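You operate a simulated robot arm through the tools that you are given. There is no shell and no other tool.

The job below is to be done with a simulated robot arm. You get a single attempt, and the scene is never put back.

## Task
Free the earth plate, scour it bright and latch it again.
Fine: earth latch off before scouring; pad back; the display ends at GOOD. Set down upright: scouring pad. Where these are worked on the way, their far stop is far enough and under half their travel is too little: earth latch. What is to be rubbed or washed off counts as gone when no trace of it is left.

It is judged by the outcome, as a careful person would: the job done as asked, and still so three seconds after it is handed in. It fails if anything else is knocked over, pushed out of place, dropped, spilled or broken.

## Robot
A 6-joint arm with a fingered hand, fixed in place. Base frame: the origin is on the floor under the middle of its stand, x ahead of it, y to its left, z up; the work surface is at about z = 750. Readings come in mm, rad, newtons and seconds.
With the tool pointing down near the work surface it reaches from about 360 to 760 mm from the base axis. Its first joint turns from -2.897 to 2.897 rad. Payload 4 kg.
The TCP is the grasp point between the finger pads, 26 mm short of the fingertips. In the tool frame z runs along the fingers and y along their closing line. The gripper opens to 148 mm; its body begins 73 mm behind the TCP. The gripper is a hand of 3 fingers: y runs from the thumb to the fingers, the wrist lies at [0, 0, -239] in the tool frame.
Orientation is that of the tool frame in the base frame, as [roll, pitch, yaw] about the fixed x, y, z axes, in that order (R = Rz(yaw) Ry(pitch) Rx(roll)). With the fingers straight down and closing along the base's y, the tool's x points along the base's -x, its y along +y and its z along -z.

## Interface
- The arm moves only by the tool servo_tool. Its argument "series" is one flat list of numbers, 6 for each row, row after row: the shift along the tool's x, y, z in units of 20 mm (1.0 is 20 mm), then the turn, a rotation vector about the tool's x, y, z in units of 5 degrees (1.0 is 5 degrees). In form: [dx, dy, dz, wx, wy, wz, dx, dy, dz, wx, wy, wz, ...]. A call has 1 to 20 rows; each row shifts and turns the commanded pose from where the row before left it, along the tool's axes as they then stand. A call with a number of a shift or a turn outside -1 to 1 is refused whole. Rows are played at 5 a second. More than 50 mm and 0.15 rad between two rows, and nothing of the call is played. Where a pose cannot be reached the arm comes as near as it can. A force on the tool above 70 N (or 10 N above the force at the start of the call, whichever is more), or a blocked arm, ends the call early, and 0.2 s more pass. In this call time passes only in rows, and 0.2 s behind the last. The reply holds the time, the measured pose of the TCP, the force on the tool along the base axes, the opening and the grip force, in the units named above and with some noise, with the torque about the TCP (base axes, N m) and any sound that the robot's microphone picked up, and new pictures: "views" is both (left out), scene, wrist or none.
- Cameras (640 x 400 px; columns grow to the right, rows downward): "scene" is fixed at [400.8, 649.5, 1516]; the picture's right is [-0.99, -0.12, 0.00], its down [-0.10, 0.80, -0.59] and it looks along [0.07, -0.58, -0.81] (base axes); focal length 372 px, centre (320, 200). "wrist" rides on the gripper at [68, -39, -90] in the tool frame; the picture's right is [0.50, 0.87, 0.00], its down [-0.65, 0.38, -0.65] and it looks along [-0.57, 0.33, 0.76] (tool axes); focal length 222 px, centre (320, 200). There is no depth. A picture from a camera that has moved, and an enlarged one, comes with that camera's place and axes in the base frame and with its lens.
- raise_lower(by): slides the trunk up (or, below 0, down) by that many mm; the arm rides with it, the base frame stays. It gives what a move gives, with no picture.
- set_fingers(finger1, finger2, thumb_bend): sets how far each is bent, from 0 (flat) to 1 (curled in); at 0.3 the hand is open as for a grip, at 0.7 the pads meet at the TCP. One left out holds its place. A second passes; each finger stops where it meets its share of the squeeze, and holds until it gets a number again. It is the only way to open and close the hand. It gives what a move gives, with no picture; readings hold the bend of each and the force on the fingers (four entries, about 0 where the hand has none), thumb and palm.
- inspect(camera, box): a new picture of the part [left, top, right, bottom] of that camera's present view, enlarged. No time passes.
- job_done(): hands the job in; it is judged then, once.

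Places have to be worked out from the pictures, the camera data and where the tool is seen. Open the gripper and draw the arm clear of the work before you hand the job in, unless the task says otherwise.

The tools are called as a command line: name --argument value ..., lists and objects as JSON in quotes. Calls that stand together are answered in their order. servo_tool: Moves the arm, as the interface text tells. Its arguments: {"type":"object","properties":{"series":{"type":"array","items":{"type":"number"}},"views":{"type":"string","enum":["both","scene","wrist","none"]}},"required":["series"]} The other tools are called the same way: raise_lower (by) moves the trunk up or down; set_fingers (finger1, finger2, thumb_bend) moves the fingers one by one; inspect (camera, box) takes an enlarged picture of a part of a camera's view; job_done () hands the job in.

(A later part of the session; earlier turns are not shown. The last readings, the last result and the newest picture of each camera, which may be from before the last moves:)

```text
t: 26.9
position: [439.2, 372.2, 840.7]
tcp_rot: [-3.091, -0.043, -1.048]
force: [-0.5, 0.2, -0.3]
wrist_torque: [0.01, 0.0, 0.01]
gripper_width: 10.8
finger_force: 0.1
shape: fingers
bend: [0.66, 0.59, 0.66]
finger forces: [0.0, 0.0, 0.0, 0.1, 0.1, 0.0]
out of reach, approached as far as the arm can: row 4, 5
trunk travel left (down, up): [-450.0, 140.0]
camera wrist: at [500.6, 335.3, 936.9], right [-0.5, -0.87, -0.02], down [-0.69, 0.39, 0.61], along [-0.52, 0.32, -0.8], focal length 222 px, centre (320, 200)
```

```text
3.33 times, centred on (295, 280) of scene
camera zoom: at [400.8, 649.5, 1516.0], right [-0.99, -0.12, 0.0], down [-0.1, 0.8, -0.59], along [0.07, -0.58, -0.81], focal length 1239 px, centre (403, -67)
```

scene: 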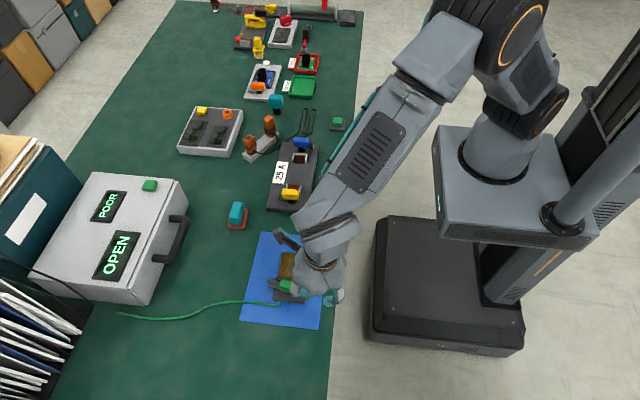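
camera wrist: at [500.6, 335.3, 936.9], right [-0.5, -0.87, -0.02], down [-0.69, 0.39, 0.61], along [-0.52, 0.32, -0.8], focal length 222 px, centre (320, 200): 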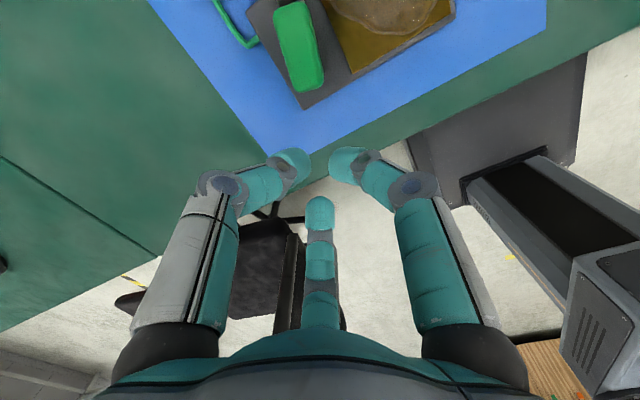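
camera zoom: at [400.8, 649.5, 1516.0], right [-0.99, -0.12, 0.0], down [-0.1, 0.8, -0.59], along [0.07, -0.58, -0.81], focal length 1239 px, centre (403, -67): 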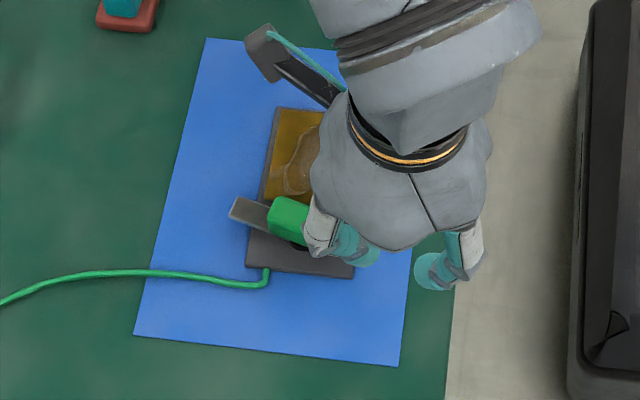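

The latch tongue now points to +x, clear of the brass, and the base and mat are where they were. I'll unwind the wrist clockwise while rising, straighten the tool, and then take a clear look.

servo_tool --series '[0, 0, -0.6, -0.58, -0.49, 0.6, 0, 0, -0.6, 0, 0, 1, 0, 0, -0.6, 0, 0, 1, 0, 0, -0.6, 0, 0, 1, 0, 0, -0.6, 0, 0, 1, 0, 0, -0.6, 0, 0, 1, 0, 0, -0.6, 0, 0, 1, 0, 0, -0.6, 0, 0, 1, 0, 0, -0.6, 0, 0, 1, 0, 0, -0.6, 0, 0, 1, 0, 0, 0, 0, 0, 1, 0, 0, 0, 0, 0, 1, 0, 0, 0, 0, 0, 1, 0, 0, 0, 0, 0, 1, 0, 0, 0, 0, 0, 1, 0, 0, 0, 0, 0, 1]' --views "none"

set_fingers --finger1 0.3 --finger2 0.3 --thumb_bend 0.3

```text
t: 30.3
position: [425.2, 378.0, 954.5]
tcp_rot: [3.131, -0.004, -2.406]
force: [0.8, 0.2, 0.0]
wrist_torque: [0.02, -0.03, -0.01]
gripper_width: 10.4
finger_force: 0.0
shape: fingers
bend: [0.66, 0.59, 0.66]
finger forces: [0.0, 0.0, 0.1, 0.0, 0.0, 0.1]
out of reach, approached as far as the arm can: row 1
trunk travel left (down, up): [-450.0, 140.0]
```

```text
t: 31.3
position: [426.3, 377.6, 954.7]
tcp_rot: [3.132, -0.005, -2.404]
force: [-0.1, 0.2, -0.4]
wrist_torque: [0.0, 0.02, -0.01]
gripper_width: 126.4
finger_force: 0.0
shape: fingers
bend: [0.3, 0.3, 0.3]
finger forces: [0.0, 0.1, 0.0, 0.0, 0.1, 0.1]
trunk travel left (down, up): [-450.0, 140.0]
```

The hand is open and high at (426, 378, 955). I'll finish unwinding to yaw π, then fly toward the pad side so the plate is visible to the scene camera.

servo_tool --series '[0, 0, 0, 0.11, 0, 0.9, 0, 0, 0, 0, 0, 0.95, 0, 0, 0, 0, 0, 0.95, 0, 0, 0, 0, 0, 0.95, 0, 0, 0, 0, 0, 0.95, 0, 0, 0, 0, 0, 0.95, 0, 0, 0, 0, 0, 0.95, 0, 0, 0, 0, 0, 0.95, 0, 0, 0, 0, 0, 0.9]' --views "none"

servo_tool --series '[-0.885, -0.735, 0.21, 0, 0, 0, -0.885, -0.735, 0.21, 0, 0, 0, -0.885, -0.735, 0.21, 0, 0, 0, -0.885, -0.735, 0.21, 0, 0, 0, -0.885, -0.735, 0.21, 0, 0, 0, -0.885, -0.735, 0.21, 0, 0, 0, -0.885, -0.735, 0.21, 0, 0, 0, -0.885, -0.735, 0.21, 0, 0, 0, -0.885, -0.735, 0.21, 0, 0, 0, -0.885, -0.735, 0.21, 0, 0, 0, -0.885, -0.735, 0.21, 0, 0, 0, -0.885, -0.735, 0.21, 0, 0, 0, -0.885, -0.735, 0.21, 0, 0, 0]' --views "both"

inspect --camera "scene" --box '[230, 220, 350, 340]'

inspect --camera "scene" --box '[265, 240, 320, 310]'

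```text
t: 33.3
position: [425.1, 378.4, 955.3]
tcp_rot: [-3.14, -0.003, 3.14]
force: [0.5, 0.1, -0.3]
wrist_torque: [-0.02, -0.02, 0.01]
gripper_width: 126.3
finger_force: 0.2
shape: fingers
bend: [0.3, 0.3, 0.3]
finger forces: [0.1, 0.0, 0.0, 0.0, 0.1, 0.1]
trunk travel left (down, up): [-450.0, 140.0]
```

```text
t: 36.1
position: [655.6, 186.2, 899.3]
tcp_rot: [-3.138, -0.004, -3.141]
force: [-0.2, 0.4, 0.9]
wrist_torque: [0.02, 0.01, 0.0]
gripper_width: 126.4
finger_force: 0.1
shape: fingers
bend: [0.3, 0.3, 0.3]
finger forces: [0.0, 0.1, 0.0, 0.0, 0.0, 0.1]
trunk travel left (down, up): [-450.0, 140.0]
camera wrist: at [588.1, 147.8, 990.1], right [-0.5, 0.87, 0.0], down [0.66, 0.38, 0.65], along [0.56, 0.32, -0.76], focal length 222 px, centre (320, 200)
```

scene: 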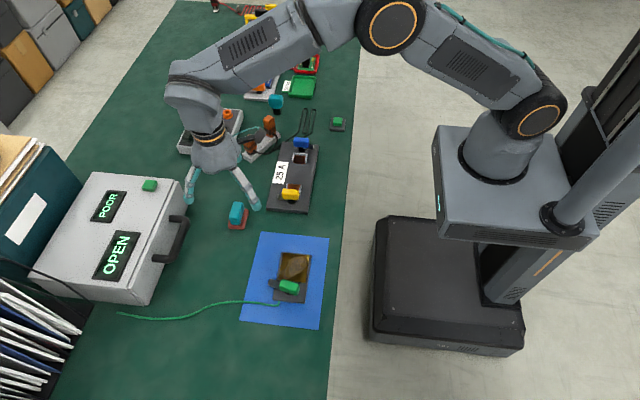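
wrist: 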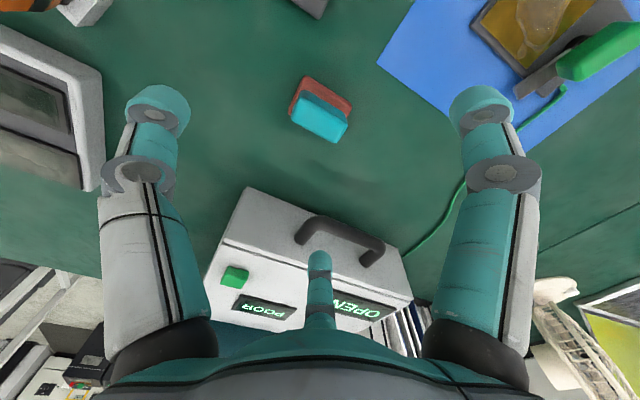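

```text
3.33 times, centred on (290, 280) of scene
camera zoom: at [400.8, 649.5, 1516.0], right [-0.99, -0.12, 0.0], down [-0.1, 0.8, -0.59], along [0.07, -0.58, -0.81], focal length 1239 px, centre (420, -67)
```

zoom: 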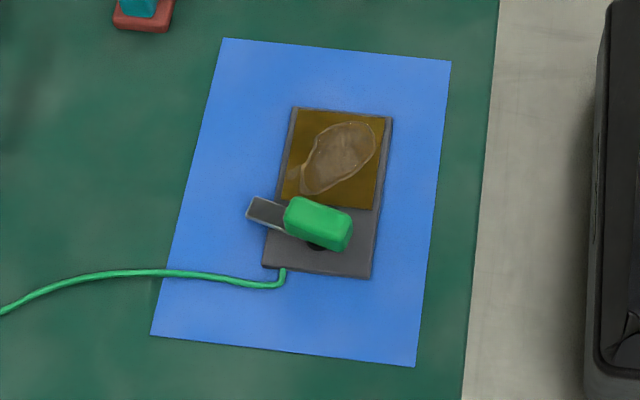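

```text
5.71 times, centred on (292, 275) of scene
camera zoom: at [400.8, 649.5, 1516.0], right [-0.99, -0.12, 0.0], down [-0.1, 0.8, -0.59], along [0.07, -0.58, -0.81], focal length 2124 px, centre (477, -229)
```

zoom: 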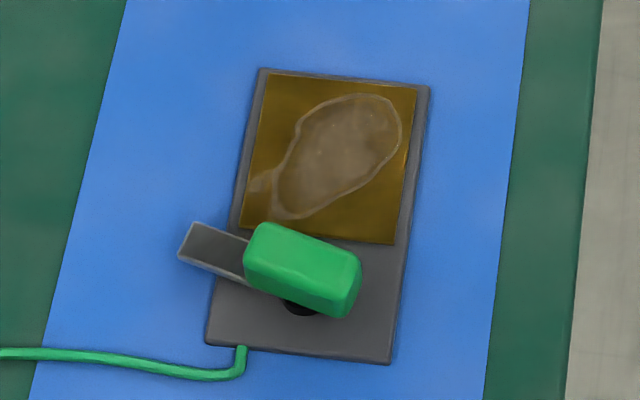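

The latch sits about 77° round: tongue tip near (548, 342), pivot near (500, 352). To bring it fully to its far stop I'll regrasp it at a better wrist angle, so I'm moving above it with yaw about −2.84.

servo_tool --series '[0.778, 0.824, 0.2, 0, 0, 0, 0.778, 0.824, 0.2, 0, 0, 0, 0.778, 0.824, 0.2, 0, 0, 0, 0.778, 0.824, 0.2, 0, 0, 0, 0.778, 0.824, 0.2, 0, 0, 0, 0.778, 0.824, 0.2, 0, 0, 0, 0.778, 0.824, 0.2, 0, 0, 0, 0.778, 0.824, 0.2, 0, 0, 0, 0.778, 0.824, 0.2, 0, 0, 0, 0.778, 0.824, 0.2, 0, 0, 0, 0, 0, 0, 0, 0, -0.86, 0, 0, 0, 0, 0, -0.86, 0, 0, 0, 0, 0, -0.86, 0, 0, 0, 0, 0, -0.86]' --views "wrist"

inspect --camera "wrist" --box '[240, 40, 400, 240]'

```text
t: 39.1
position: [499.8, 351.7, 860.7]
tcp_rot: [-3.14, -0.006, -2.84]
force: [-0.5, 0.4, 0.4]
wrist_torque: [-0.01, 0.01, -0.02]
gripper_width: 126.5
finger_force: 0.0
shape: fingers
bend: [0.3, 0.3, 0.3]
finger forces: [0.0, 0.0, 0.0, 0.0, 0.0, 0.0]
trunk travel left (down, up): [-450.0, 140.0]
camera wrist: at [446.4, 295.4, 950.8], right [-0.73, 0.68, 0.0], down [0.52, 0.56, 0.65], along [0.44, 0.48, -0.76], focal length 222 px, centre (320, 200)
```

wrist: 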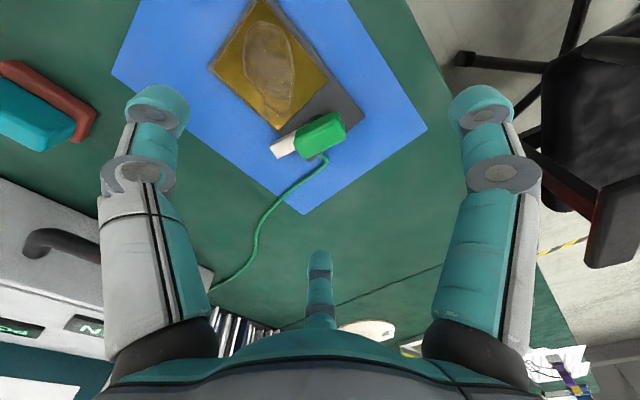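

```text
2.00 times, centred on (320, 140) of wrist
camera zoom: at [446.4, 295.4, 950.8], right [-0.73, 0.68, 0.0], down [0.52, 0.56, 0.65], along [0.44, 0.48, -0.76], focal length 444 px, centre (320, 320)
```

zoom: 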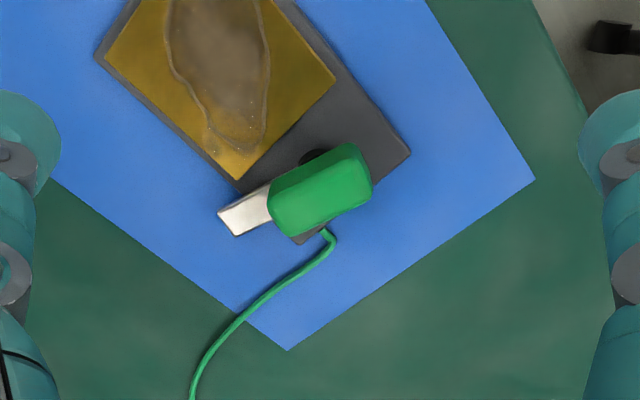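

The grip lies as expected: finger1 faces its free end, with thumb and finger2 on its sides. I'll descend and bring the fingers to near contact.

servo_tool --series '[0, 0, 0.82, 0, 0, 0, 0, 0, 0.82, 0, 0, 0, 0, 0, 0.82, 0, 0, 0, 0, 0, 0.82, 0, 0, 0]' --views "none"

set_fingers --finger1 0.56 --finger2 0.58 --thumb_bend 0.58

inspect --camera "wrist" --box '[240, 60, 400, 260]'

```text
t: 40.1
position: [498.7, 351.3, 794.5]
tcp_rot: [-3.141, -0.004, -2.841]
force: [-0.6, 1.2, 0.2]
wrist_torque: [0.0, -0.03, 0.03]
gripper_width: 126.6
finger_force: 0.1
shape: fingers
bend: [0.3, 0.3, 0.3]
finger forces: [0.0, 0.1, 0.1, 0.0, 0.0, 0.0]
trunk travel left (down, up): [-450.0, 140.0]
```

```text
t: 41.1
position: [499.1, 351.4, 793.5]
tcp_rot: [-3.141, -0.006, -2.841]
force: [0.6, -0.1, 0.4]
wrist_torque: [0.0, 0.02, 0.01]
gripper_width: 41.5
finger_force: 0.0
shape: fingers
bend: [0.56, 0.57, 0.57]
finger forces: [0.0, 0.0, 0.0, 0.0, 0.1, 0.0]
trunk travel left (down, up): [-450.0, 140.0]
```

```text
2.00 times, centred on (320, 160) of wrist
camera zoom: at [445.9, 295.0, 885.6], right [-0.73, 0.68, 0.0], down [0.52, 0.56, 0.65], along [0.44, 0.48, -0.76], focal length 444 px, centre (320, 280)
```

zoom: 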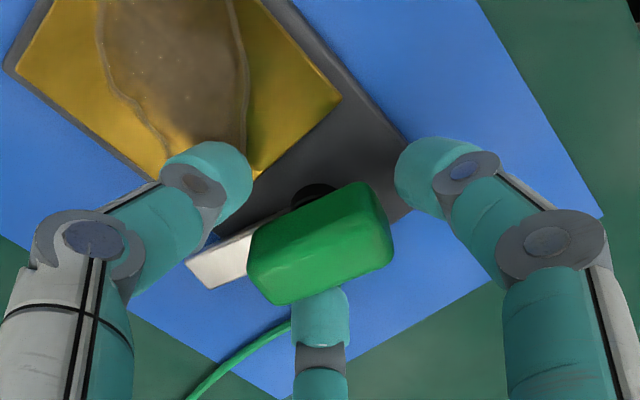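

No contact yet and the fingers sit symmetrically around the grip. I'll close them fully onto it.

set_fingers --finger1 0.58 --finger2 0.66 --thumb_bend 0.66

inspect --camera "wrist" --box '[240, 60, 400, 260]'

```text
t: 42.1
position: [499.2, 351.3, 794.3]
tcp_rot: [-3.141, -0.004, -2.841]
force: [0.8, -0.2, -0.4]
wrist_torque: [-0.02, -0.02, 0.0]
gripper_width: 28.6
finger_force: 2.1
shape: fingers
bend: [0.57, 0.63, 0.65]
finger forces: [0.0, 2.0, 0.0, 0.0, 2.1, 0.0]
trunk travel left (down, up): [-450.0, 140.0]
```

```text
2.00 times, centred on (320, 160) of wrist
camera zoom: at [446.1, 295.0, 885.5], right [-0.73, 0.68, 0.0], down [0.52, 0.56, 0.65], along [0.44, 0.48, -0.76], focal length 444 px, centre (320, 280)
```

zoom: 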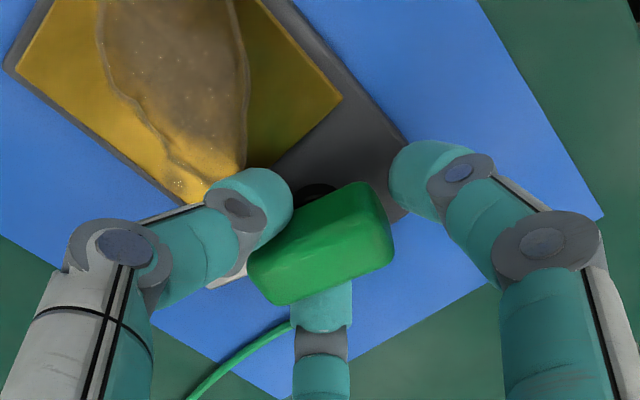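

Thumb and finger2 hold the grip sides at about 2 N each. I'll turn counter-clockwise 10° and watch for the far stop.

servo_tool --series '[0, 0, 0, 0, 0, -0.5, 0, 0, 0, 0, 0, -0.5, 0, 0, 0, 0, 0, -0.5, 0, 0, 0, 0, 0, -0.5]' --views "none"

inspect --camera "wrist" --box '[240, 60, 400, 260]'

```text
t: 43.1
position: [498.7, 351.7, 794.2]
tcp_rot: [-3.14, -0.005, -2.667]
force: [0.2, -1.8, -0.1]
wrist_torque: [-0.05, -0.02, 0.02]
gripper_width: 29.0
finger_force: 3.2
shape: fingers
bend: [0.57, 0.63, 0.65]
finger forces: [0.0, 1.9, 0.1, 0.1, 3.7, 0.0]
trunk travel left (down, up): [-450.0, 140.0]
```

```text
2.00 times, centred on (320, 160) of wrist
camera zoom: at [457.0, 286.7, 885.4], right [-0.84, 0.54, 0.0], down [0.41, 0.64, 0.65], along [0.35, 0.55, -0.76], focal length 444 px, centre (320, 280)
```

zoom: 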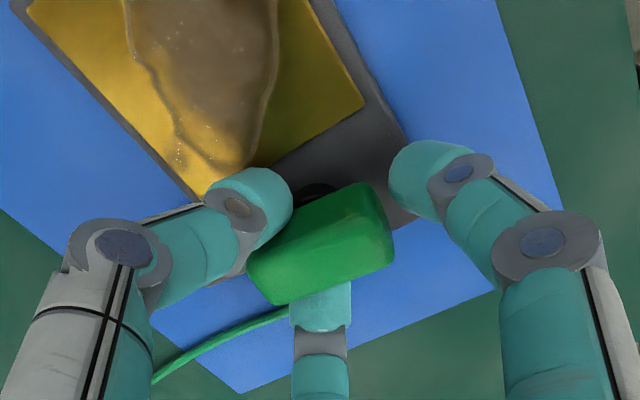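

The grip turned with the hand at no torque, so the far stop isn't reached. I'll turn further in 8° steps.

servo_tool --series '[0, 0, 0, 0, 0, -0.4, 0, 0, 0, 0, 0, -0.4, 0, 0, 0, 0, 0, -0.4, 0, 0, 0, 0, 0, -0.4]' --views "none"

servo_tool --series '[0, 0, 0, 0, 0, -0.3, 0, 0, 0, 0, 0, -0.3, 0, 0, 0, 0, 0, -0.3, 0, 0, 0, 0, 0, -0.3]' --views "none"

inspect --camera "wrist" --box '[240, 60, 400, 260]'

```text
t: 44.1
position: [499.1, 351.3, 794.4]
tcp_rot: [3.141, -0.006, -2.526]
force: [1.2, -1.3, 0.7]
wrist_torque: [-0.05, -0.03, -0.01]
gripper_width: 28.7
finger_force: 3.0
shape: fingers
bend: [0.57, 0.63, 0.65]
finger forces: [0.1, 2.2, 0.1, 0.0, 4.1, 0.0]
trunk travel left (down, up): [-450.0, 140.0]
```

```text
t: 45.1
position: [499.1, 350.2, 793.9]
tcp_rot: [3.141, -0.004, -2.423]
force: [-3.6, -6.7, 0.9]
wrist_torque: [-0.15, 0.05, -0.14]
gripper_width: 29.2
finger_force: 4.8
shape: fingers
bend: [0.57, 0.64, 0.64]
finger forces: [0.0, 1.5, 0.1, 0.0, 8.4, 0.0]
trunk travel left (down, up): [-450.0, 140.0]
```

```text
2.00 times, centred on (320, 160) of wrist
camera zoom: at [473.9, 278.0, 885.4], right [-0.95, 0.32, 0.0], down [0.25, 0.72, 0.65], along [0.21, 0.62, -0.76], focal length 444 px, centre (320, 280)
```

zoom: 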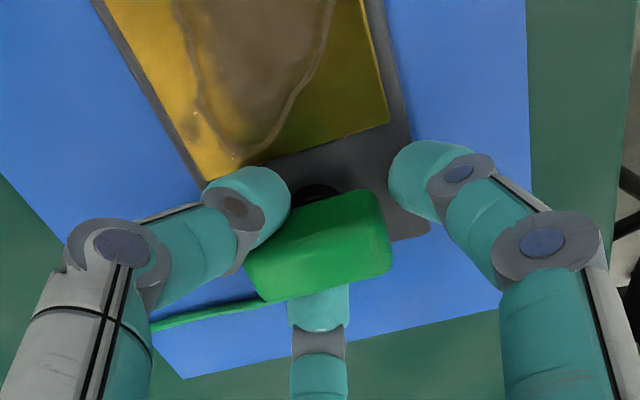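

Torque and thumb force rise now (0.14 N·m, 8.4 N), so the latch has met its far stop. I'll release and lift clear.

set_fingers --finger1 0.4 --finger2 0.4 --thumb_bend 0.4

servo_tool --series '[0, 0, -0.8, 0, 0, 0, 0, 0, -1, 0, 0, 0, 0, 0, -1, 0, 0, 0, 0, 0, -1, 0, 0, 0, 0, 0, -1, 0, 0, 0]' --views "wrist"

inspect --camera "wrist" --box '[200, 0, 440, 200]'

```text
t: 46.1
position: [498.8, 353.0, 794.2]
tcp_rot: [3.142, -0.004, -2.423]
force: [1.0, 0.4, -0.4]
wrist_torque: [-0.02, 0.01, 0.01]
gripper_width: 94.7
finger_force: 0.0
shape: fingers
bend: [0.4, 0.4, 0.4]
finger forces: [0.0, 0.0, 0.0, 0.0, 0.1, 0.0]
trunk travel left (down, up): [-450.0, 140.0]
```

```text
t: 47.3
position: [500.2, 353.1, 891.9]
tcp_rot: [-3.14, -0.005, -2.421]
force: [0.2, 1.1, 0.5]
wrist_torque: [-0.01, 0.0, 0.01]
gripper_width: 94.8
finger_force: 0.0
shape: fingers
bend: [0.4, 0.4, 0.4]
finger forces: [0.0, 0.1, 0.0, 0.1, 0.0, 0.0]
trunk travel left (down, up): [-450.0, 140.0]
camera wrist: at [474.7, 279.9, 981.5], right [-0.95, 0.32, 0.0], down [0.25, 0.72, 0.65], along [0.21, 0.62, -0.76], focal length 222 px, centre (320, 200)
```

wrist: 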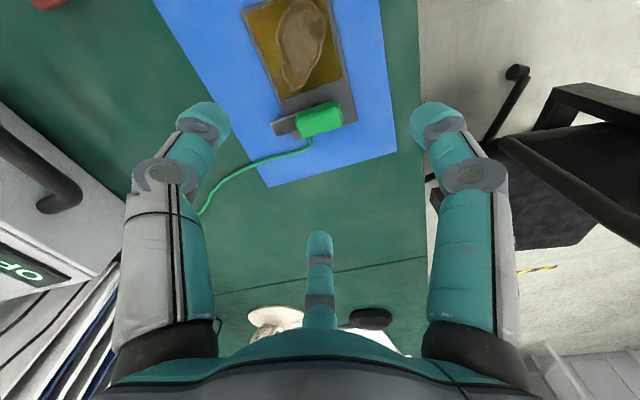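

```text
2.00 times, centred on (320, 100) of wrist
camera zoom: at [474.7, 279.9, 981.5], right [-0.95, 0.32, 0.0], down [0.25, 0.72, 0.65], along [0.21, 0.62, -0.76], focal length 444 px, centre (320, 400)
```

zoom: 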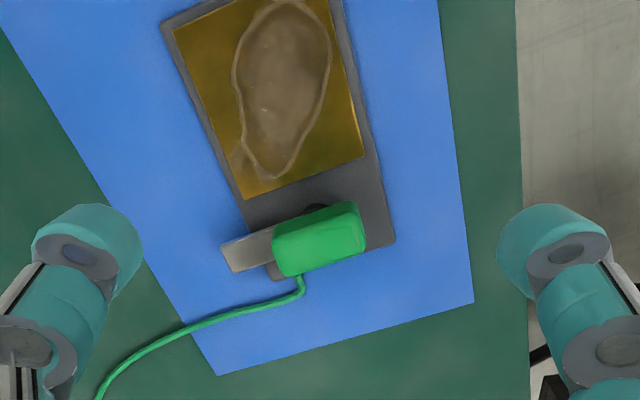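

The latch is now squarely at 90°, fully clear of the brass. I'll turn back to yaw π and move above the pad for a close look.

servo_tool --series '[0, 0, 0, 0, 0, 0.917, 0, 0, 0, 0, 0, 0.917, 0, 0, 0, 0, 0, 0.917, 0, 0, 0, 0, 0, 0.917, 0, 0, 0, 0, 0, 0.917, 0, 0, 0, 0, 0, 0.917, 0, 0, 0, 0, 0, 0.917, 0, 0, 0, 0, 0, 0.917, 0, 0, 0, 0, 0, 0.917, -0.785, -0.85, 0, 0, 0, 0, -0.785, -0.85, 0, 0, 0, 0, -0.785, -0.85, 0, 0, 0, 0, -0.785, -0.85, 0, 0, 0, 0, -0.785, -0.85, 0, 0, 0, 0, -0.785, -0.85, 0, 0, 0, 0, -0.785, -0.85, 0, 0, 0, 0, -0.785, -0.85, 0, 0, 0, 0, -0.785, -0.85, 0, 0, 0, 0, -0.785, -0.85, 0, 0, 0, 0]' --views "both"

inspect --camera "wrist" --box '[240, 40, 400, 160]'

inspect --camera "scene" --box '[215, 195, 265, 235]'

inspect --camera "scene" --box '[265, 240, 320, 310]'

```text
t: 51.3
position: [655.5, 180.8, 890.7]
tcp_rot: [-3.138, -0.002, -3.139]
force: [-0.4, -0.7, 0.0]
wrist_torque: [0.02, -0.01, 0.03]
gripper_width: 94.4
finger_force: 0.2
shape: fingers
bend: [0.4, 0.4, 0.4]
finger forces: [0.1, 0.1, 0.0, 0.1, 0.1, 0.0]
trunk travel left (down, up): [-450.0, 140.0]
camera wrist: at [588.8, 143.3, 982.0], right [-0.5, 0.87, 0.0], down [0.66, 0.38, 0.65], along [0.56, 0.32, -0.76], focal length 222 px, centre (320, 200)
```

scene: 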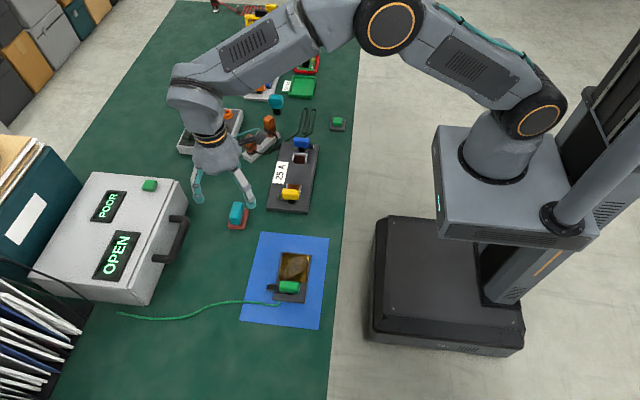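
wrist: 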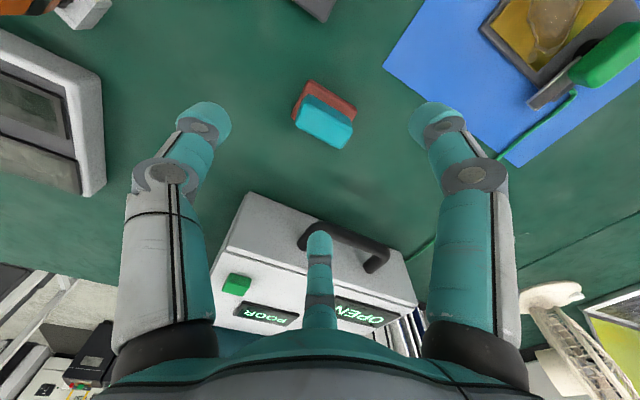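

```text
3.33 times, centred on (320, 100) of wrist
camera zoom: at [588.8, 143.3, 982.0], right [-0.5, 0.87, 0.0], down [0.66, 0.38, 0.65], along [0.56, 0.32, -0.76], focal length 740 px, centre (320, 533)
```

zoom: 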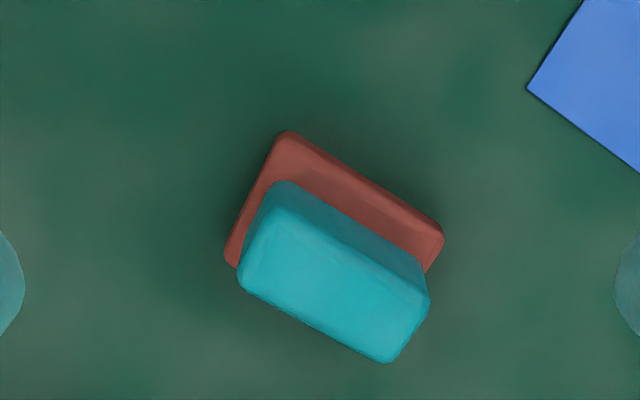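

```text
10.00 times, centred on (240, 215) of scene
camera zoom: at [400.8, 649.5, 1516.0], right [-0.99, -0.12, 0.0], down [-0.1, 0.8, -0.59], along [0.07, -0.58, -0.81], focal length 3716 px, centre (1120, 50)
```

zoom: 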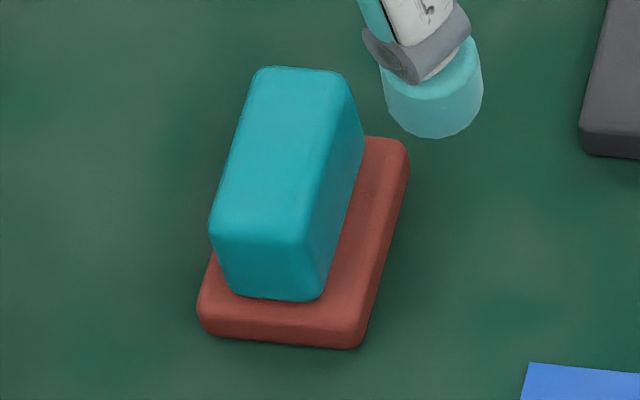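

```text
5.71 times, centred on (292, 275) of scene
camera zoom: at [400.8, 649.5, 1516.0], right [-0.99, -0.12, 0.0], down [-0.1, 0.8, -0.59], along [0.07, -0.58, -0.81], focal length 2124 px, centre (477, -229)
```

zoom: 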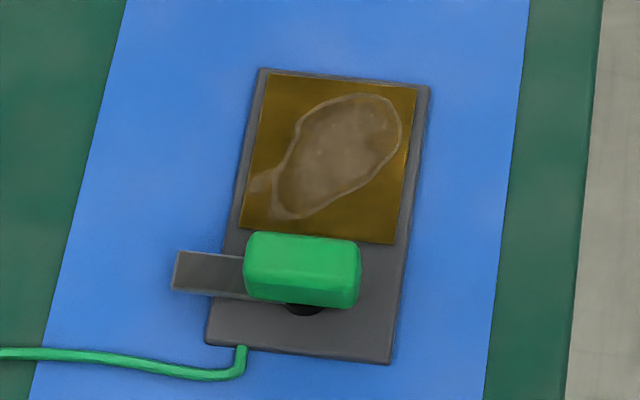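

The latch is squarely open. The pad's teal grip is at about x 644–666, y 162–209, with its top near z 796, on a red base spanning x 634–676, y 160–213. I'll narrow the hand, centre over (655, 186) and descend to TCP z ≈ 797.

set_fingers --finger1 0.5 --finger2 0.5 --thumb_bend 0.48

servo_tool --series '[0, 0.25, 0.9, 0, 0, 0, 0, 0, 0.9, 0, 0, 0, 0, 0, 0.9, 0, 0, 0, 0, 0, 0.7, 0, 0, 0]' --views "both"

inspect --camera "wrist" --box '[240, 60, 400, 260]'

```text
t: 52.3
position: [656.5, 181.2, 890.7]
tcp_rot: [-3.138, -0.003, -3.141]
force: [0.3, -1.1, 0.6]
wrist_torque: [-0.01, -0.01, -0.02]
gripper_width: 65.8
finger_force: 0.1
shape: fingers
bend: [0.5, 0.5, 0.48]
finger forces: [0.0, 0.0, 0.0, 0.0, 0.1, 0.0]
trunk travel left (down, up): [-450.0, 140.0]
```

```text
t: 53.3
position: [656.3, 185.6, 823.2]
tcp_rot: [-3.138, -0.004, -3.139]
force: [0.7, -0.4, -0.5]
wrist_torque: [-0.01, -0.01, 0.02]
gripper_width: 66.0
finger_force: 0.1
shape: fingers
bend: [0.5, 0.5, 0.48]
finger forces: [0.0, 0.0, 0.1, 0.0, 0.0, 0.0]
trunk travel left (down, up): [-450.0, 140.0]
camera wrist: at [588.3, 148.1, 912.7], right [-0.5, 0.87, 0.0], down [0.66, 0.38, 0.65], along [0.56, 0.32, -0.76], focal length 222 px, centre (320, 200)
```

scene: 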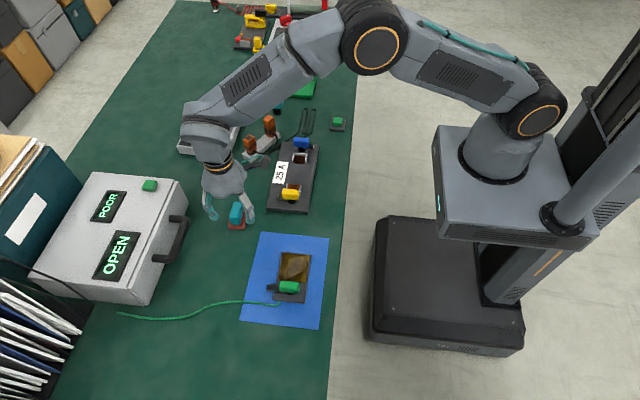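
wrist: 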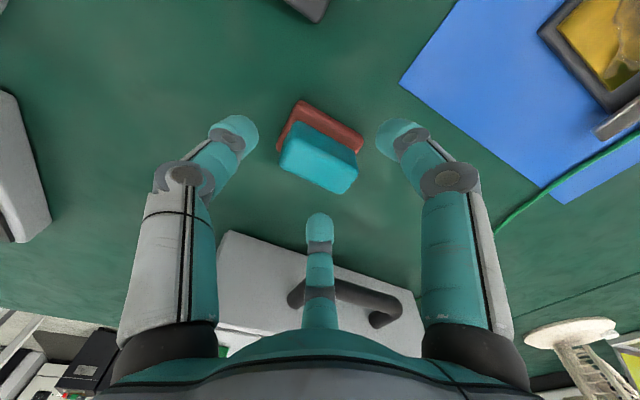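

```text
2.00 times, centred on (320, 160) of wrist
camera zoom: at [588.3, 148.1, 912.7], right [-0.5, 0.87, 0.0], down [0.66, 0.38, 0.65], along [0.56, 0.32, -0.76], focal length 444 px, centre (320, 280)
```

zoom: 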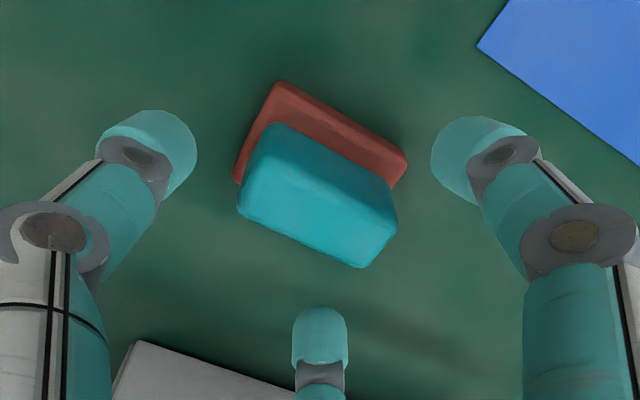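

The hand is well aligned with the pad. I'll shift 2 mm toward −x, lower to TCP z ≈ 797, and bring the fingers near contact.

servo_tool --series '[0.1, 0, 0.65, 0, 0, 0, 0, 0, 0.65, 0, 0, 0]' --views "none"

set_fingers --finger1 0.6 --finger2 0.6 --thumb_bend 0.55

inspect --camera "wrist" --box '[240, 60, 400, 260]'

```text
t: 53.9
position: [654.2, 186.5, 795.7]
tcp_rot: [-3.139, -0.005, 3.141]
force: [0.1, -0.2, 0.6]
wrist_torque: [-0.01, 0.02, 0.0]
gripper_width: 65.9
finger_force: 0.0
shape: fingers
bend: [0.5, 0.5, 0.48]
finger forces: [0.0, 0.0, 0.0, 0.1, 0.1, 0.0]
trunk travel left (down, up): [-450.0, 140.0]
```

```text
t: 54.9
position: [654.0, 186.2, 797.0]
tcp_rot: [-3.139, -0.005, 3.141]
force: [0.0, -0.3, -0.7]
wrist_torque: [0.01, -0.01, -0.01]
gripper_width: 38.7
finger_force: 0.1
shape: fingers
bend: [0.6, 0.6, 0.55]
finger forces: [0.1, 0.0, 0.0, 0.1, 0.1, 0.1]
trunk travel left (down, up): [-450.0, 140.0]
```

```text
2.00 times, centred on (320, 160) of wrist
camera zoom: at [586.9, 148.8, 887.2], right [-0.5, 0.87, 0.0], down [0.66, 0.38, 0.65], along [0.56, 0.32, -0.76], focal length 444 px, centre (320, 280)
```

zoom: 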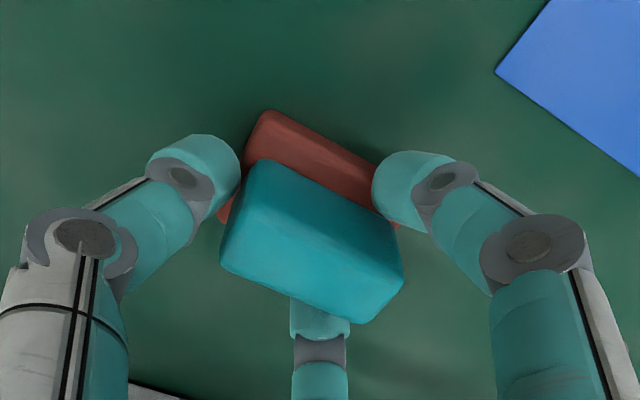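

The fingers surround the teal grip without touching. I'll close all three onto it.

set_fingers --finger1 0.7 --finger2 0.7 --thumb_bend 0.63

inspect --camera "wrist" --box '[240, 60, 400, 260]'

```text
t: 55.9
position: [655.0, 185.9, 794.8]
tcp_rot: [-3.139, -0.004, 3.141]
force: [0.0, -0.1, -0.4]
wrist_torque: [-0.01, 0.0, 0.01]
gripper_width: 26.4
finger_force: 7.5
shape: fingers
bend: [0.63, 0.63, 0.6]
finger forces: [5.3, 5.3, 0.1, 0.0, 5.2, 0.0]
trunk travel left (down, up): [-450.0, 140.0]
```

```text
2.00 times, centred on (320, 160) of wrist
camera zoom: at [586.9, 148.8, 887.2], right [-0.5, 0.87, 0.0], down [0.66, 0.38, 0.65], along [0.56, 0.32, -0.76], focal length 444 px, centre (320, 280)
```

zoom: 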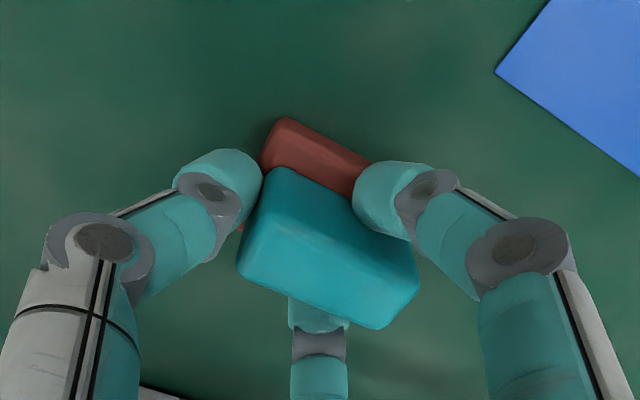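

All three fingers hold the pad evenly at about 5.3 N, and it shifted about 4 mm in +y while centring. I'll firm up the squeeze before lifting.

set_fingers --finger1 0.85 --finger2 0.85 --thumb_bend 0.8

inspect --camera "wrist" --box '[240, 60, 400, 260]'

```text
t: 56.9
position: [654.0, 185.2, 797.0]
tcp_rot: [-3.137, -0.003, -3.141]
force: [0.9, -2.6, 8.0]
wrist_torque: [0.18, -0.06, 0.02]
gripper_width: 20.3
finger_force: 28.7
shape: fingers
bend: [0.62, 0.61, 0.67]
finger forces: [16.9, 20.7, 0.0, 0.1, 19.1, 0.0]
trunk travel left (down, up): [-450.0, 140.0]
```

```text
2.00 times, centred on (320, 160) of wrist
camera zoom: at [586.7, 148.4, 887.9], right [-0.5, 0.87, 0.0], down [0.66, 0.38, 0.65], along [0.56, 0.32, -0.76], focal length 444 px, centre (320, 280)
```

zoom: 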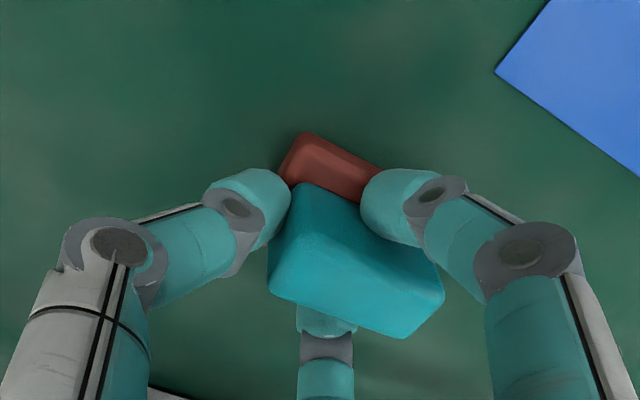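

The grip force is now about 17–20 N per finger, balanced three ways, with the pad sitting about 13 mm further to +y in the hand. I'll lift a little and check that it hangs straight.

servo_tool --series '[0, 0, -0.4, 0, 0, 0, 0, 0, -0.8, 0, 0, 0, 0, 0, -0.8, 0, 0, 0, 0, 0, -1, 0, 0, 0]' --views "both"

inspect --camera "wrist" --box '[240, 60, 400, 260]'

inspect --camera "scene" --box '[190, 150, 290, 240]'

```text
t: 57.9
position: [654.4, 186.2, 857.8]
tcp_rot: [-3.138, -0.003, -3.141]
force: [0.3, 0.2, -0.5]
wrist_torque: [0.01, 0.01, -0.02]
gripper_width: 13.3
finger_force: 17.9
shape: fingers
bend: [0.62, 0.61, 0.71]
finger forces: [11.3, 11.1, 0.0, 0.0, 13.0, 0.1]
trunk travel left (down, up): [-450.0, 140.0]
camera wrist: at [586.4, 148.3, 948.0], right [-0.5, 0.87, 0.0], down [0.66, 0.38, 0.65], along [0.56, 0.32, -0.76], focal length 222 px, centre (320, 200)
```

scene: 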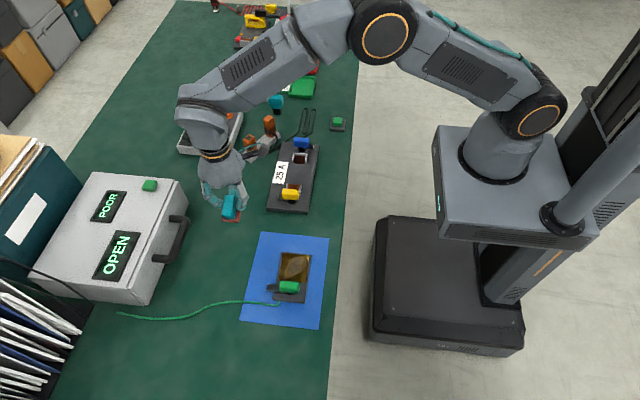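
wrist: 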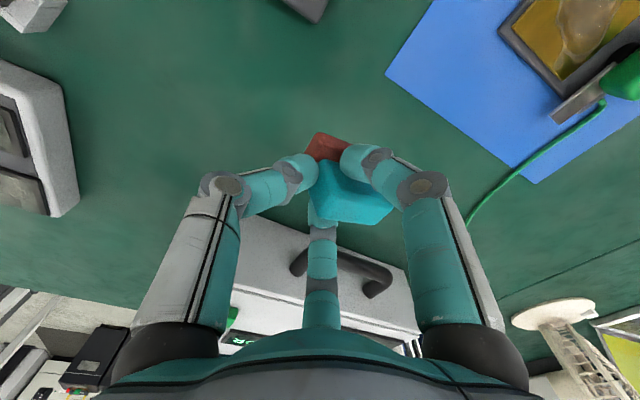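

```text
2.00 times, centred on (320, 160) of wrist
camera zoom: at [586.4, 148.3, 948.0], right [-0.5, 0.87, 0.0], down [0.66, 0.38, 0.65], along [0.56, 0.32, -0.76], focal length 444 px, centre (320, 280)
```

zoom: 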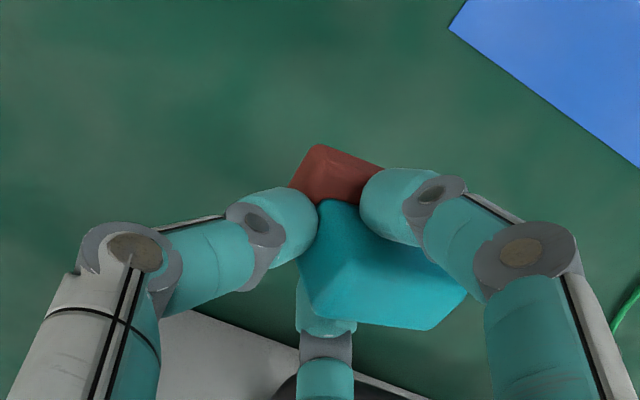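

```text
4.44 times, centred on (240, 195) of scene
camera zoom: at [400.8, 649.5, 1516.0], right [-0.99, -0.12, 0.0], down [-0.1, 0.8, -0.59], along [0.07, -0.58, -0.81], focal length 1652 px, centre (676, 222)
```

zoom: 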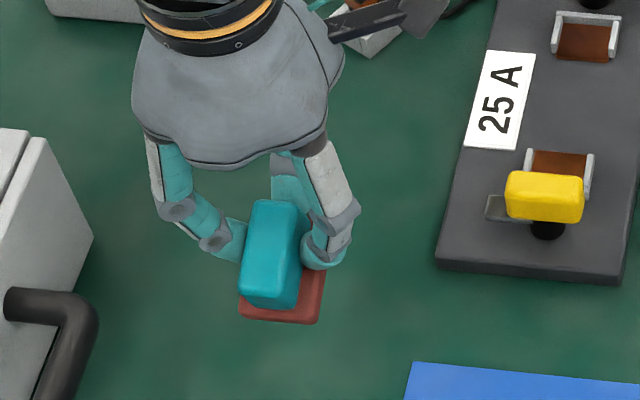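

The thumb has crept to 0.71 and the pad has shifted further in the hand, possibly tilting. I'll look closer before deciding whether to regrasp.

inspect --camera "scene" --box '[210, 180, 260, 230]'

inspect --camera "wrist" --box '[280, 120, 400, 240]'

```text
8.00 times, centred on (235, 205) of scene
camera zoom: at [400.8, 649.5, 1516.0], right [-0.99, -0.12, 0.0], down [-0.1, 0.8, -0.59], along [0.07, -0.58, -0.81], focal length 2973 px, centre (1000, 160)
```

zoom: 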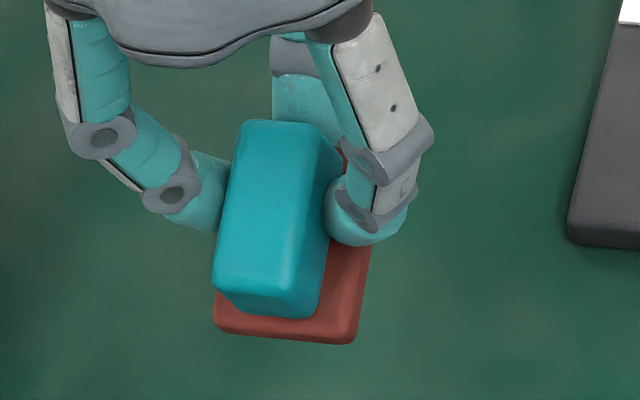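

```text
3.33 times, centred on (340, 180) of wrist
camera zoom: at [586.4, 148.3, 948.0], right [-0.5, 0.87, 0.0], down [0.66, 0.38, 0.65], along [0.56, 0.32, -0.76], focal length 740 px, centre (253, 267)
```

zoom: 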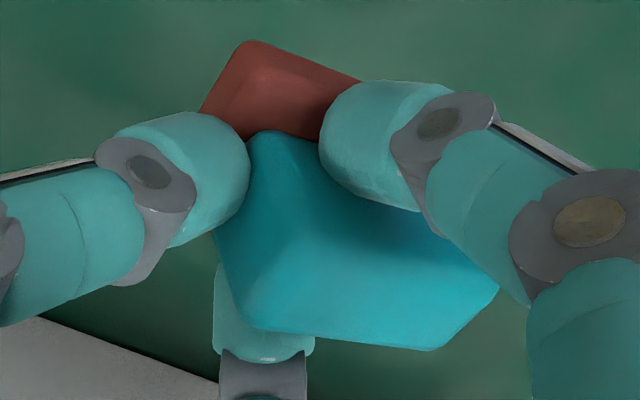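

The pad has tilted nose-down about 18° because it is held too near its −y end. I'll lower it back onto the table to level it, then regrasp around its middle.

servo_tool --series '[0, 0, 0.8, 0, 0, 0, 0, 0, 0.8, 0, 0, 0, 0, 0, 0.4, 0, 0, 0, 0, 0, 0.3, 0, 0, 0, 0, 0, 0.3, 0, 0, 0, 0, 0, 0.25, 0, 0, 0, 0, 0, 0.15, 0, 0, 0]' --views "none"

inspect --camera "scene" --box '[210, 180, 260, 230]'

inspect --camera "wrist" --box '[280, 120, 400, 240]'

```text
t: 59.5
position: [655.1, 185.6, 797.7]
tcp_rot: [-3.139, -0.003, -3.141]
force: [0.3, -1.6, 8.5]
wrist_torque: [0.27, -0.04, 0.01]
gripper_width: 12.5
finger_force: 25.2
shape: fingers
bend: [0.62, 0.61, 0.67]
finger forces: [17.6, 18.4, 0.0, 0.0, 15.2, 0.1]
trunk travel left (down, up): [-450.0, 140.0]
```

```text
8.00 times, centred on (235, 205) of scene
camera zoom: at [400.8, 649.5, 1516.0], right [-0.99, -0.12, 0.0], down [-0.1, 0.8, -0.59], along [0.07, -0.58, -0.81], focal length 2973 px, centre (1000, 160)
```

zoom: 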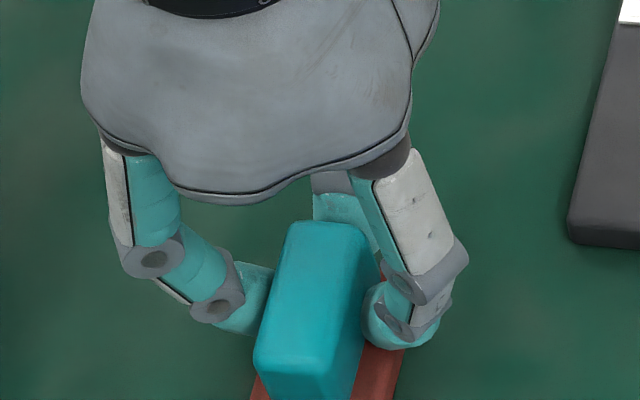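

```text
3.33 times, centred on (340, 180) of wrist
camera zoom: at [586.6, 147.6, 888.4], right [-0.5, 0.87, 0.0], down [0.66, 0.38, 0.65], along [0.56, 0.32, -0.76], focal length 740 px, centre (253, 267)
```

zoom: 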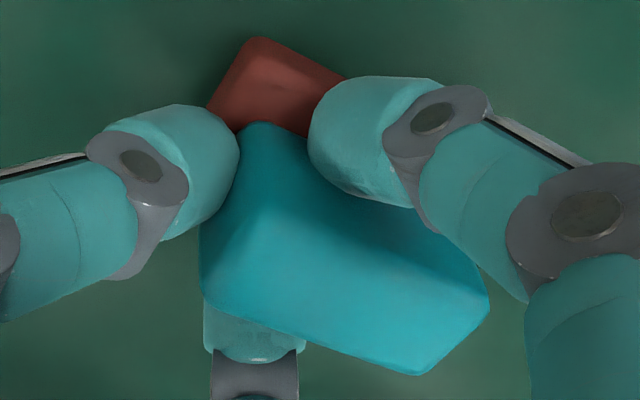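

The pad is back on the table and loaded lightly. I'll open the fingers so it settles flat.

set_fingers --finger1 0.57 --finger2 0.57 --thumb_bend 0.55

inspect --camera "scene" --box '[210, 190, 270, 240]'

inspect --camera "wrist" --box '[260, 100, 400, 240]'

```text
t: 60.5
position: [654.9, 185.9, 796.4]
tcp_rot: [-3.136, -0.003, -3.14]
force: [0.2, 0.1, -0.5]
wrist_torque: [0.03, 0.01, 0.0]
gripper_width: 43.6
finger_force: 0.0
shape: fingers
bend: [0.56, 0.56, 0.55]
finger forces: [0.0, 0.0, 0.0, 0.1, 0.1, 0.0]
trunk travel left (down, up): [-450.0, 140.0]
```

```text
8.00 times, centred on (240, 215) of scene
camera zoom: at [400.8, 649.5, 1516.0], right [-0.99, -0.12, 0.0], down [-0.1, 0.8, -0.59], along [0.07, -0.58, -0.81], focal length 2973 px, centre (960, 80)
```

zoom: 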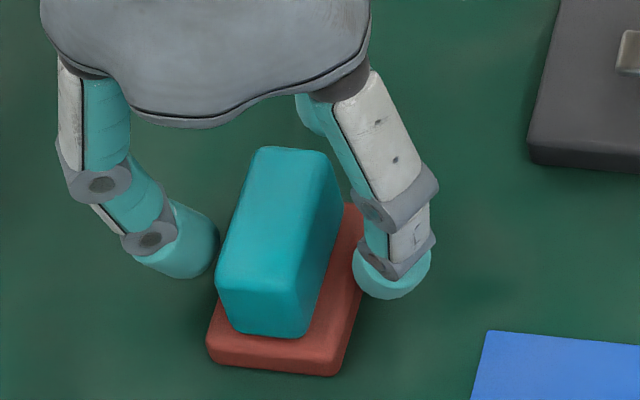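

```text
2.86 times, centred on (330, 170) of wrist
camera zoom: at [586.9, 148.1, 887.6], right [-0.5, 0.87, 0.0], down [0.66, 0.38, 0.65], along [0.56, 0.32, -0.76], focal length 635 px, centre (291, 286)
```

zoom: 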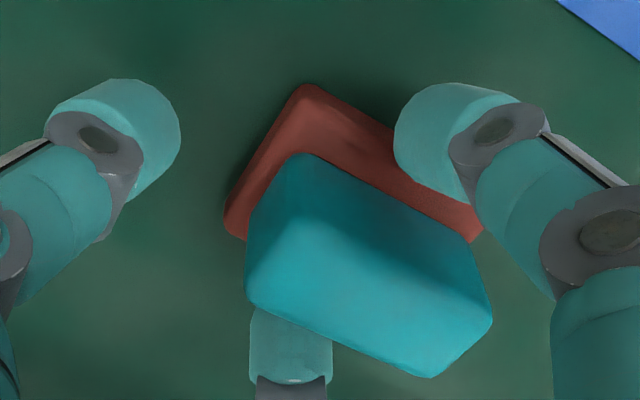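

The pad is flat again, its centre now about (654, 205.5). I'll shift the hand +7.6 mm in y so the side fingers land on its middle, then close gently.

servo_tool --series '[0, 0.38, 0, 0, 0, 0]' --views "none"

set_fingers --finger1 0.7 --finger2 0.7 --thumb_bend 0.67

inspect --camera "wrist" --box '[260, 100, 400, 240]'

```text
t: 60.9
position: [653.2, 193.4, 796.9]
tcp_rot: [-3.138, -0.003, -3.142]
force: [-1.1, -0.5, 1.5]
wrist_torque: [-0.01, 0.0, -0.01]
gripper_width: 43.3
finger_force: 0.1
shape: fingers
bend: [0.56, 0.56, 0.55]
finger forces: [0.0, 0.0, 0.0, 0.1, 0.1, 0.0]
trunk travel left (down, up): [-450.0, 140.0]
```

```text
t: 61.9
position: [654.2, 193.9, 796.4]
tcp_rot: [-3.139, -0.004, 3.142]
force: [0.5, 0.3, 0.1]
wrist_torque: [-0.04, 0.06, -0.01]
gripper_width: 19.6
finger_force: 7.8
shape: fingers
bend: [0.63, 0.63, 0.64]
finger forces: [5.4, 5.1, 0.1, 0.0, 4.9, 0.0]
trunk travel left (down, up): [-450.0, 140.0]
```

```text
2.86 times, centred on (330, 170) of wrist
camera zoom: at [586.6, 155.8, 887.0], right [-0.5, 0.87, 0.0], down [0.66, 0.38, 0.65], along [0.56, 0.32, -0.76], focal length 635 px, centre (291, 286)
```

zoom: 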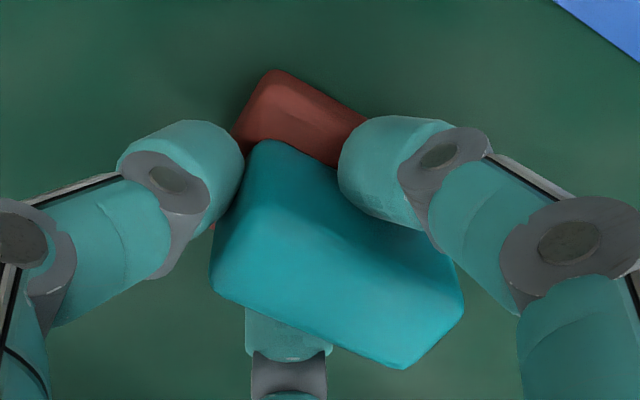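

Forces are evenly balanced at about 5 N each, with the side fingers at mid-pad. I'll raise the squeeze in proportion to about 10 N and do a small test lift.

set_fingers --finger1 0.77 --finger2 0.77 --thumb_bend 0.7

servo_tool --series '[0, 0, -0.3, 0, 0, 0, 0, 0, -0.6, 0, 0, 0, 0, 0, -0.8, 0, 0, 0]' --views "none"

inspect --camera "scene" --box '[210, 180, 270, 230]'

inspect --camera "wrist" --box '[260, 100, 400, 240]'

```text
t: 62.9
position: [653.2, 193.4, 795.9]
tcp_rot: [-3.138, -0.003, -3.141]
force: [-0.1, 0.4, -0.4]
wrist_torque: [0.0, -0.03, 0.01]
gripper_width: 17.0
finger_force: 14.7
shape: fingers
bend: [0.63, 0.63, 0.66]
finger forces: [9.9, 9.9, 0.1, 0.1, 9.3, 0.0]
trunk travel left (down, up): [-450.0, 140.0]
```

```text
t: 63.7
position: [654.9, 193.3, 830.2]
tcp_rot: [-3.138, -0.006, -3.141]
force: [0.3, 0.3, -0.5]
wrist_torque: [-0.05, 0.01, -0.03]
gripper_width: 16.9
finger_force: 14.6
shape: fingers
bend: [0.63, 0.63, 0.66]
finger forces: [10.0, 10.0, 0.0, 0.1, 9.3, 0.0]
trunk travel left (down, up): [-450.0, 140.0]
```

```text
8.00 times, centred on (240, 205) of scene
camera zoom: at [400.8, 649.5, 1516.0], right [-0.99, -0.12, 0.0], down [-0.1, 0.8, -0.59], along [0.07, -0.58, -0.81], focal length 2973 px, centre (960, 160)
```

zoom: 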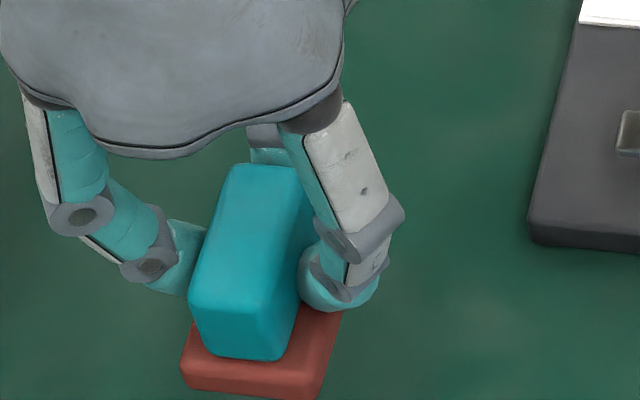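

```text
2.86 times, centred on (330, 170) of wrist
camera zoom: at [586.6, 156.3, 920.8], right [-0.5, 0.87, 0.0], down [0.66, 0.38, 0.65], along [0.56, 0.32, -0.76], focal length 635 px, centre (291, 286)
```

zoom: 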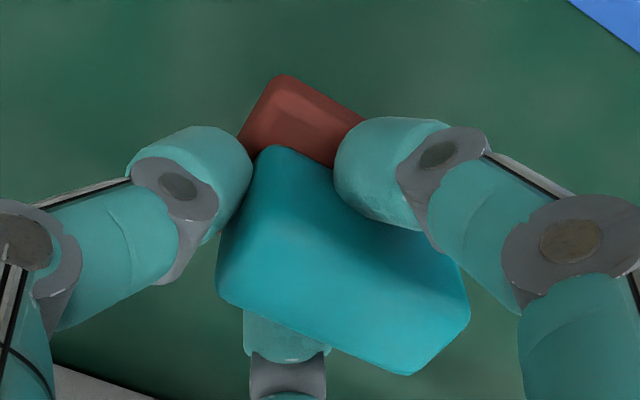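

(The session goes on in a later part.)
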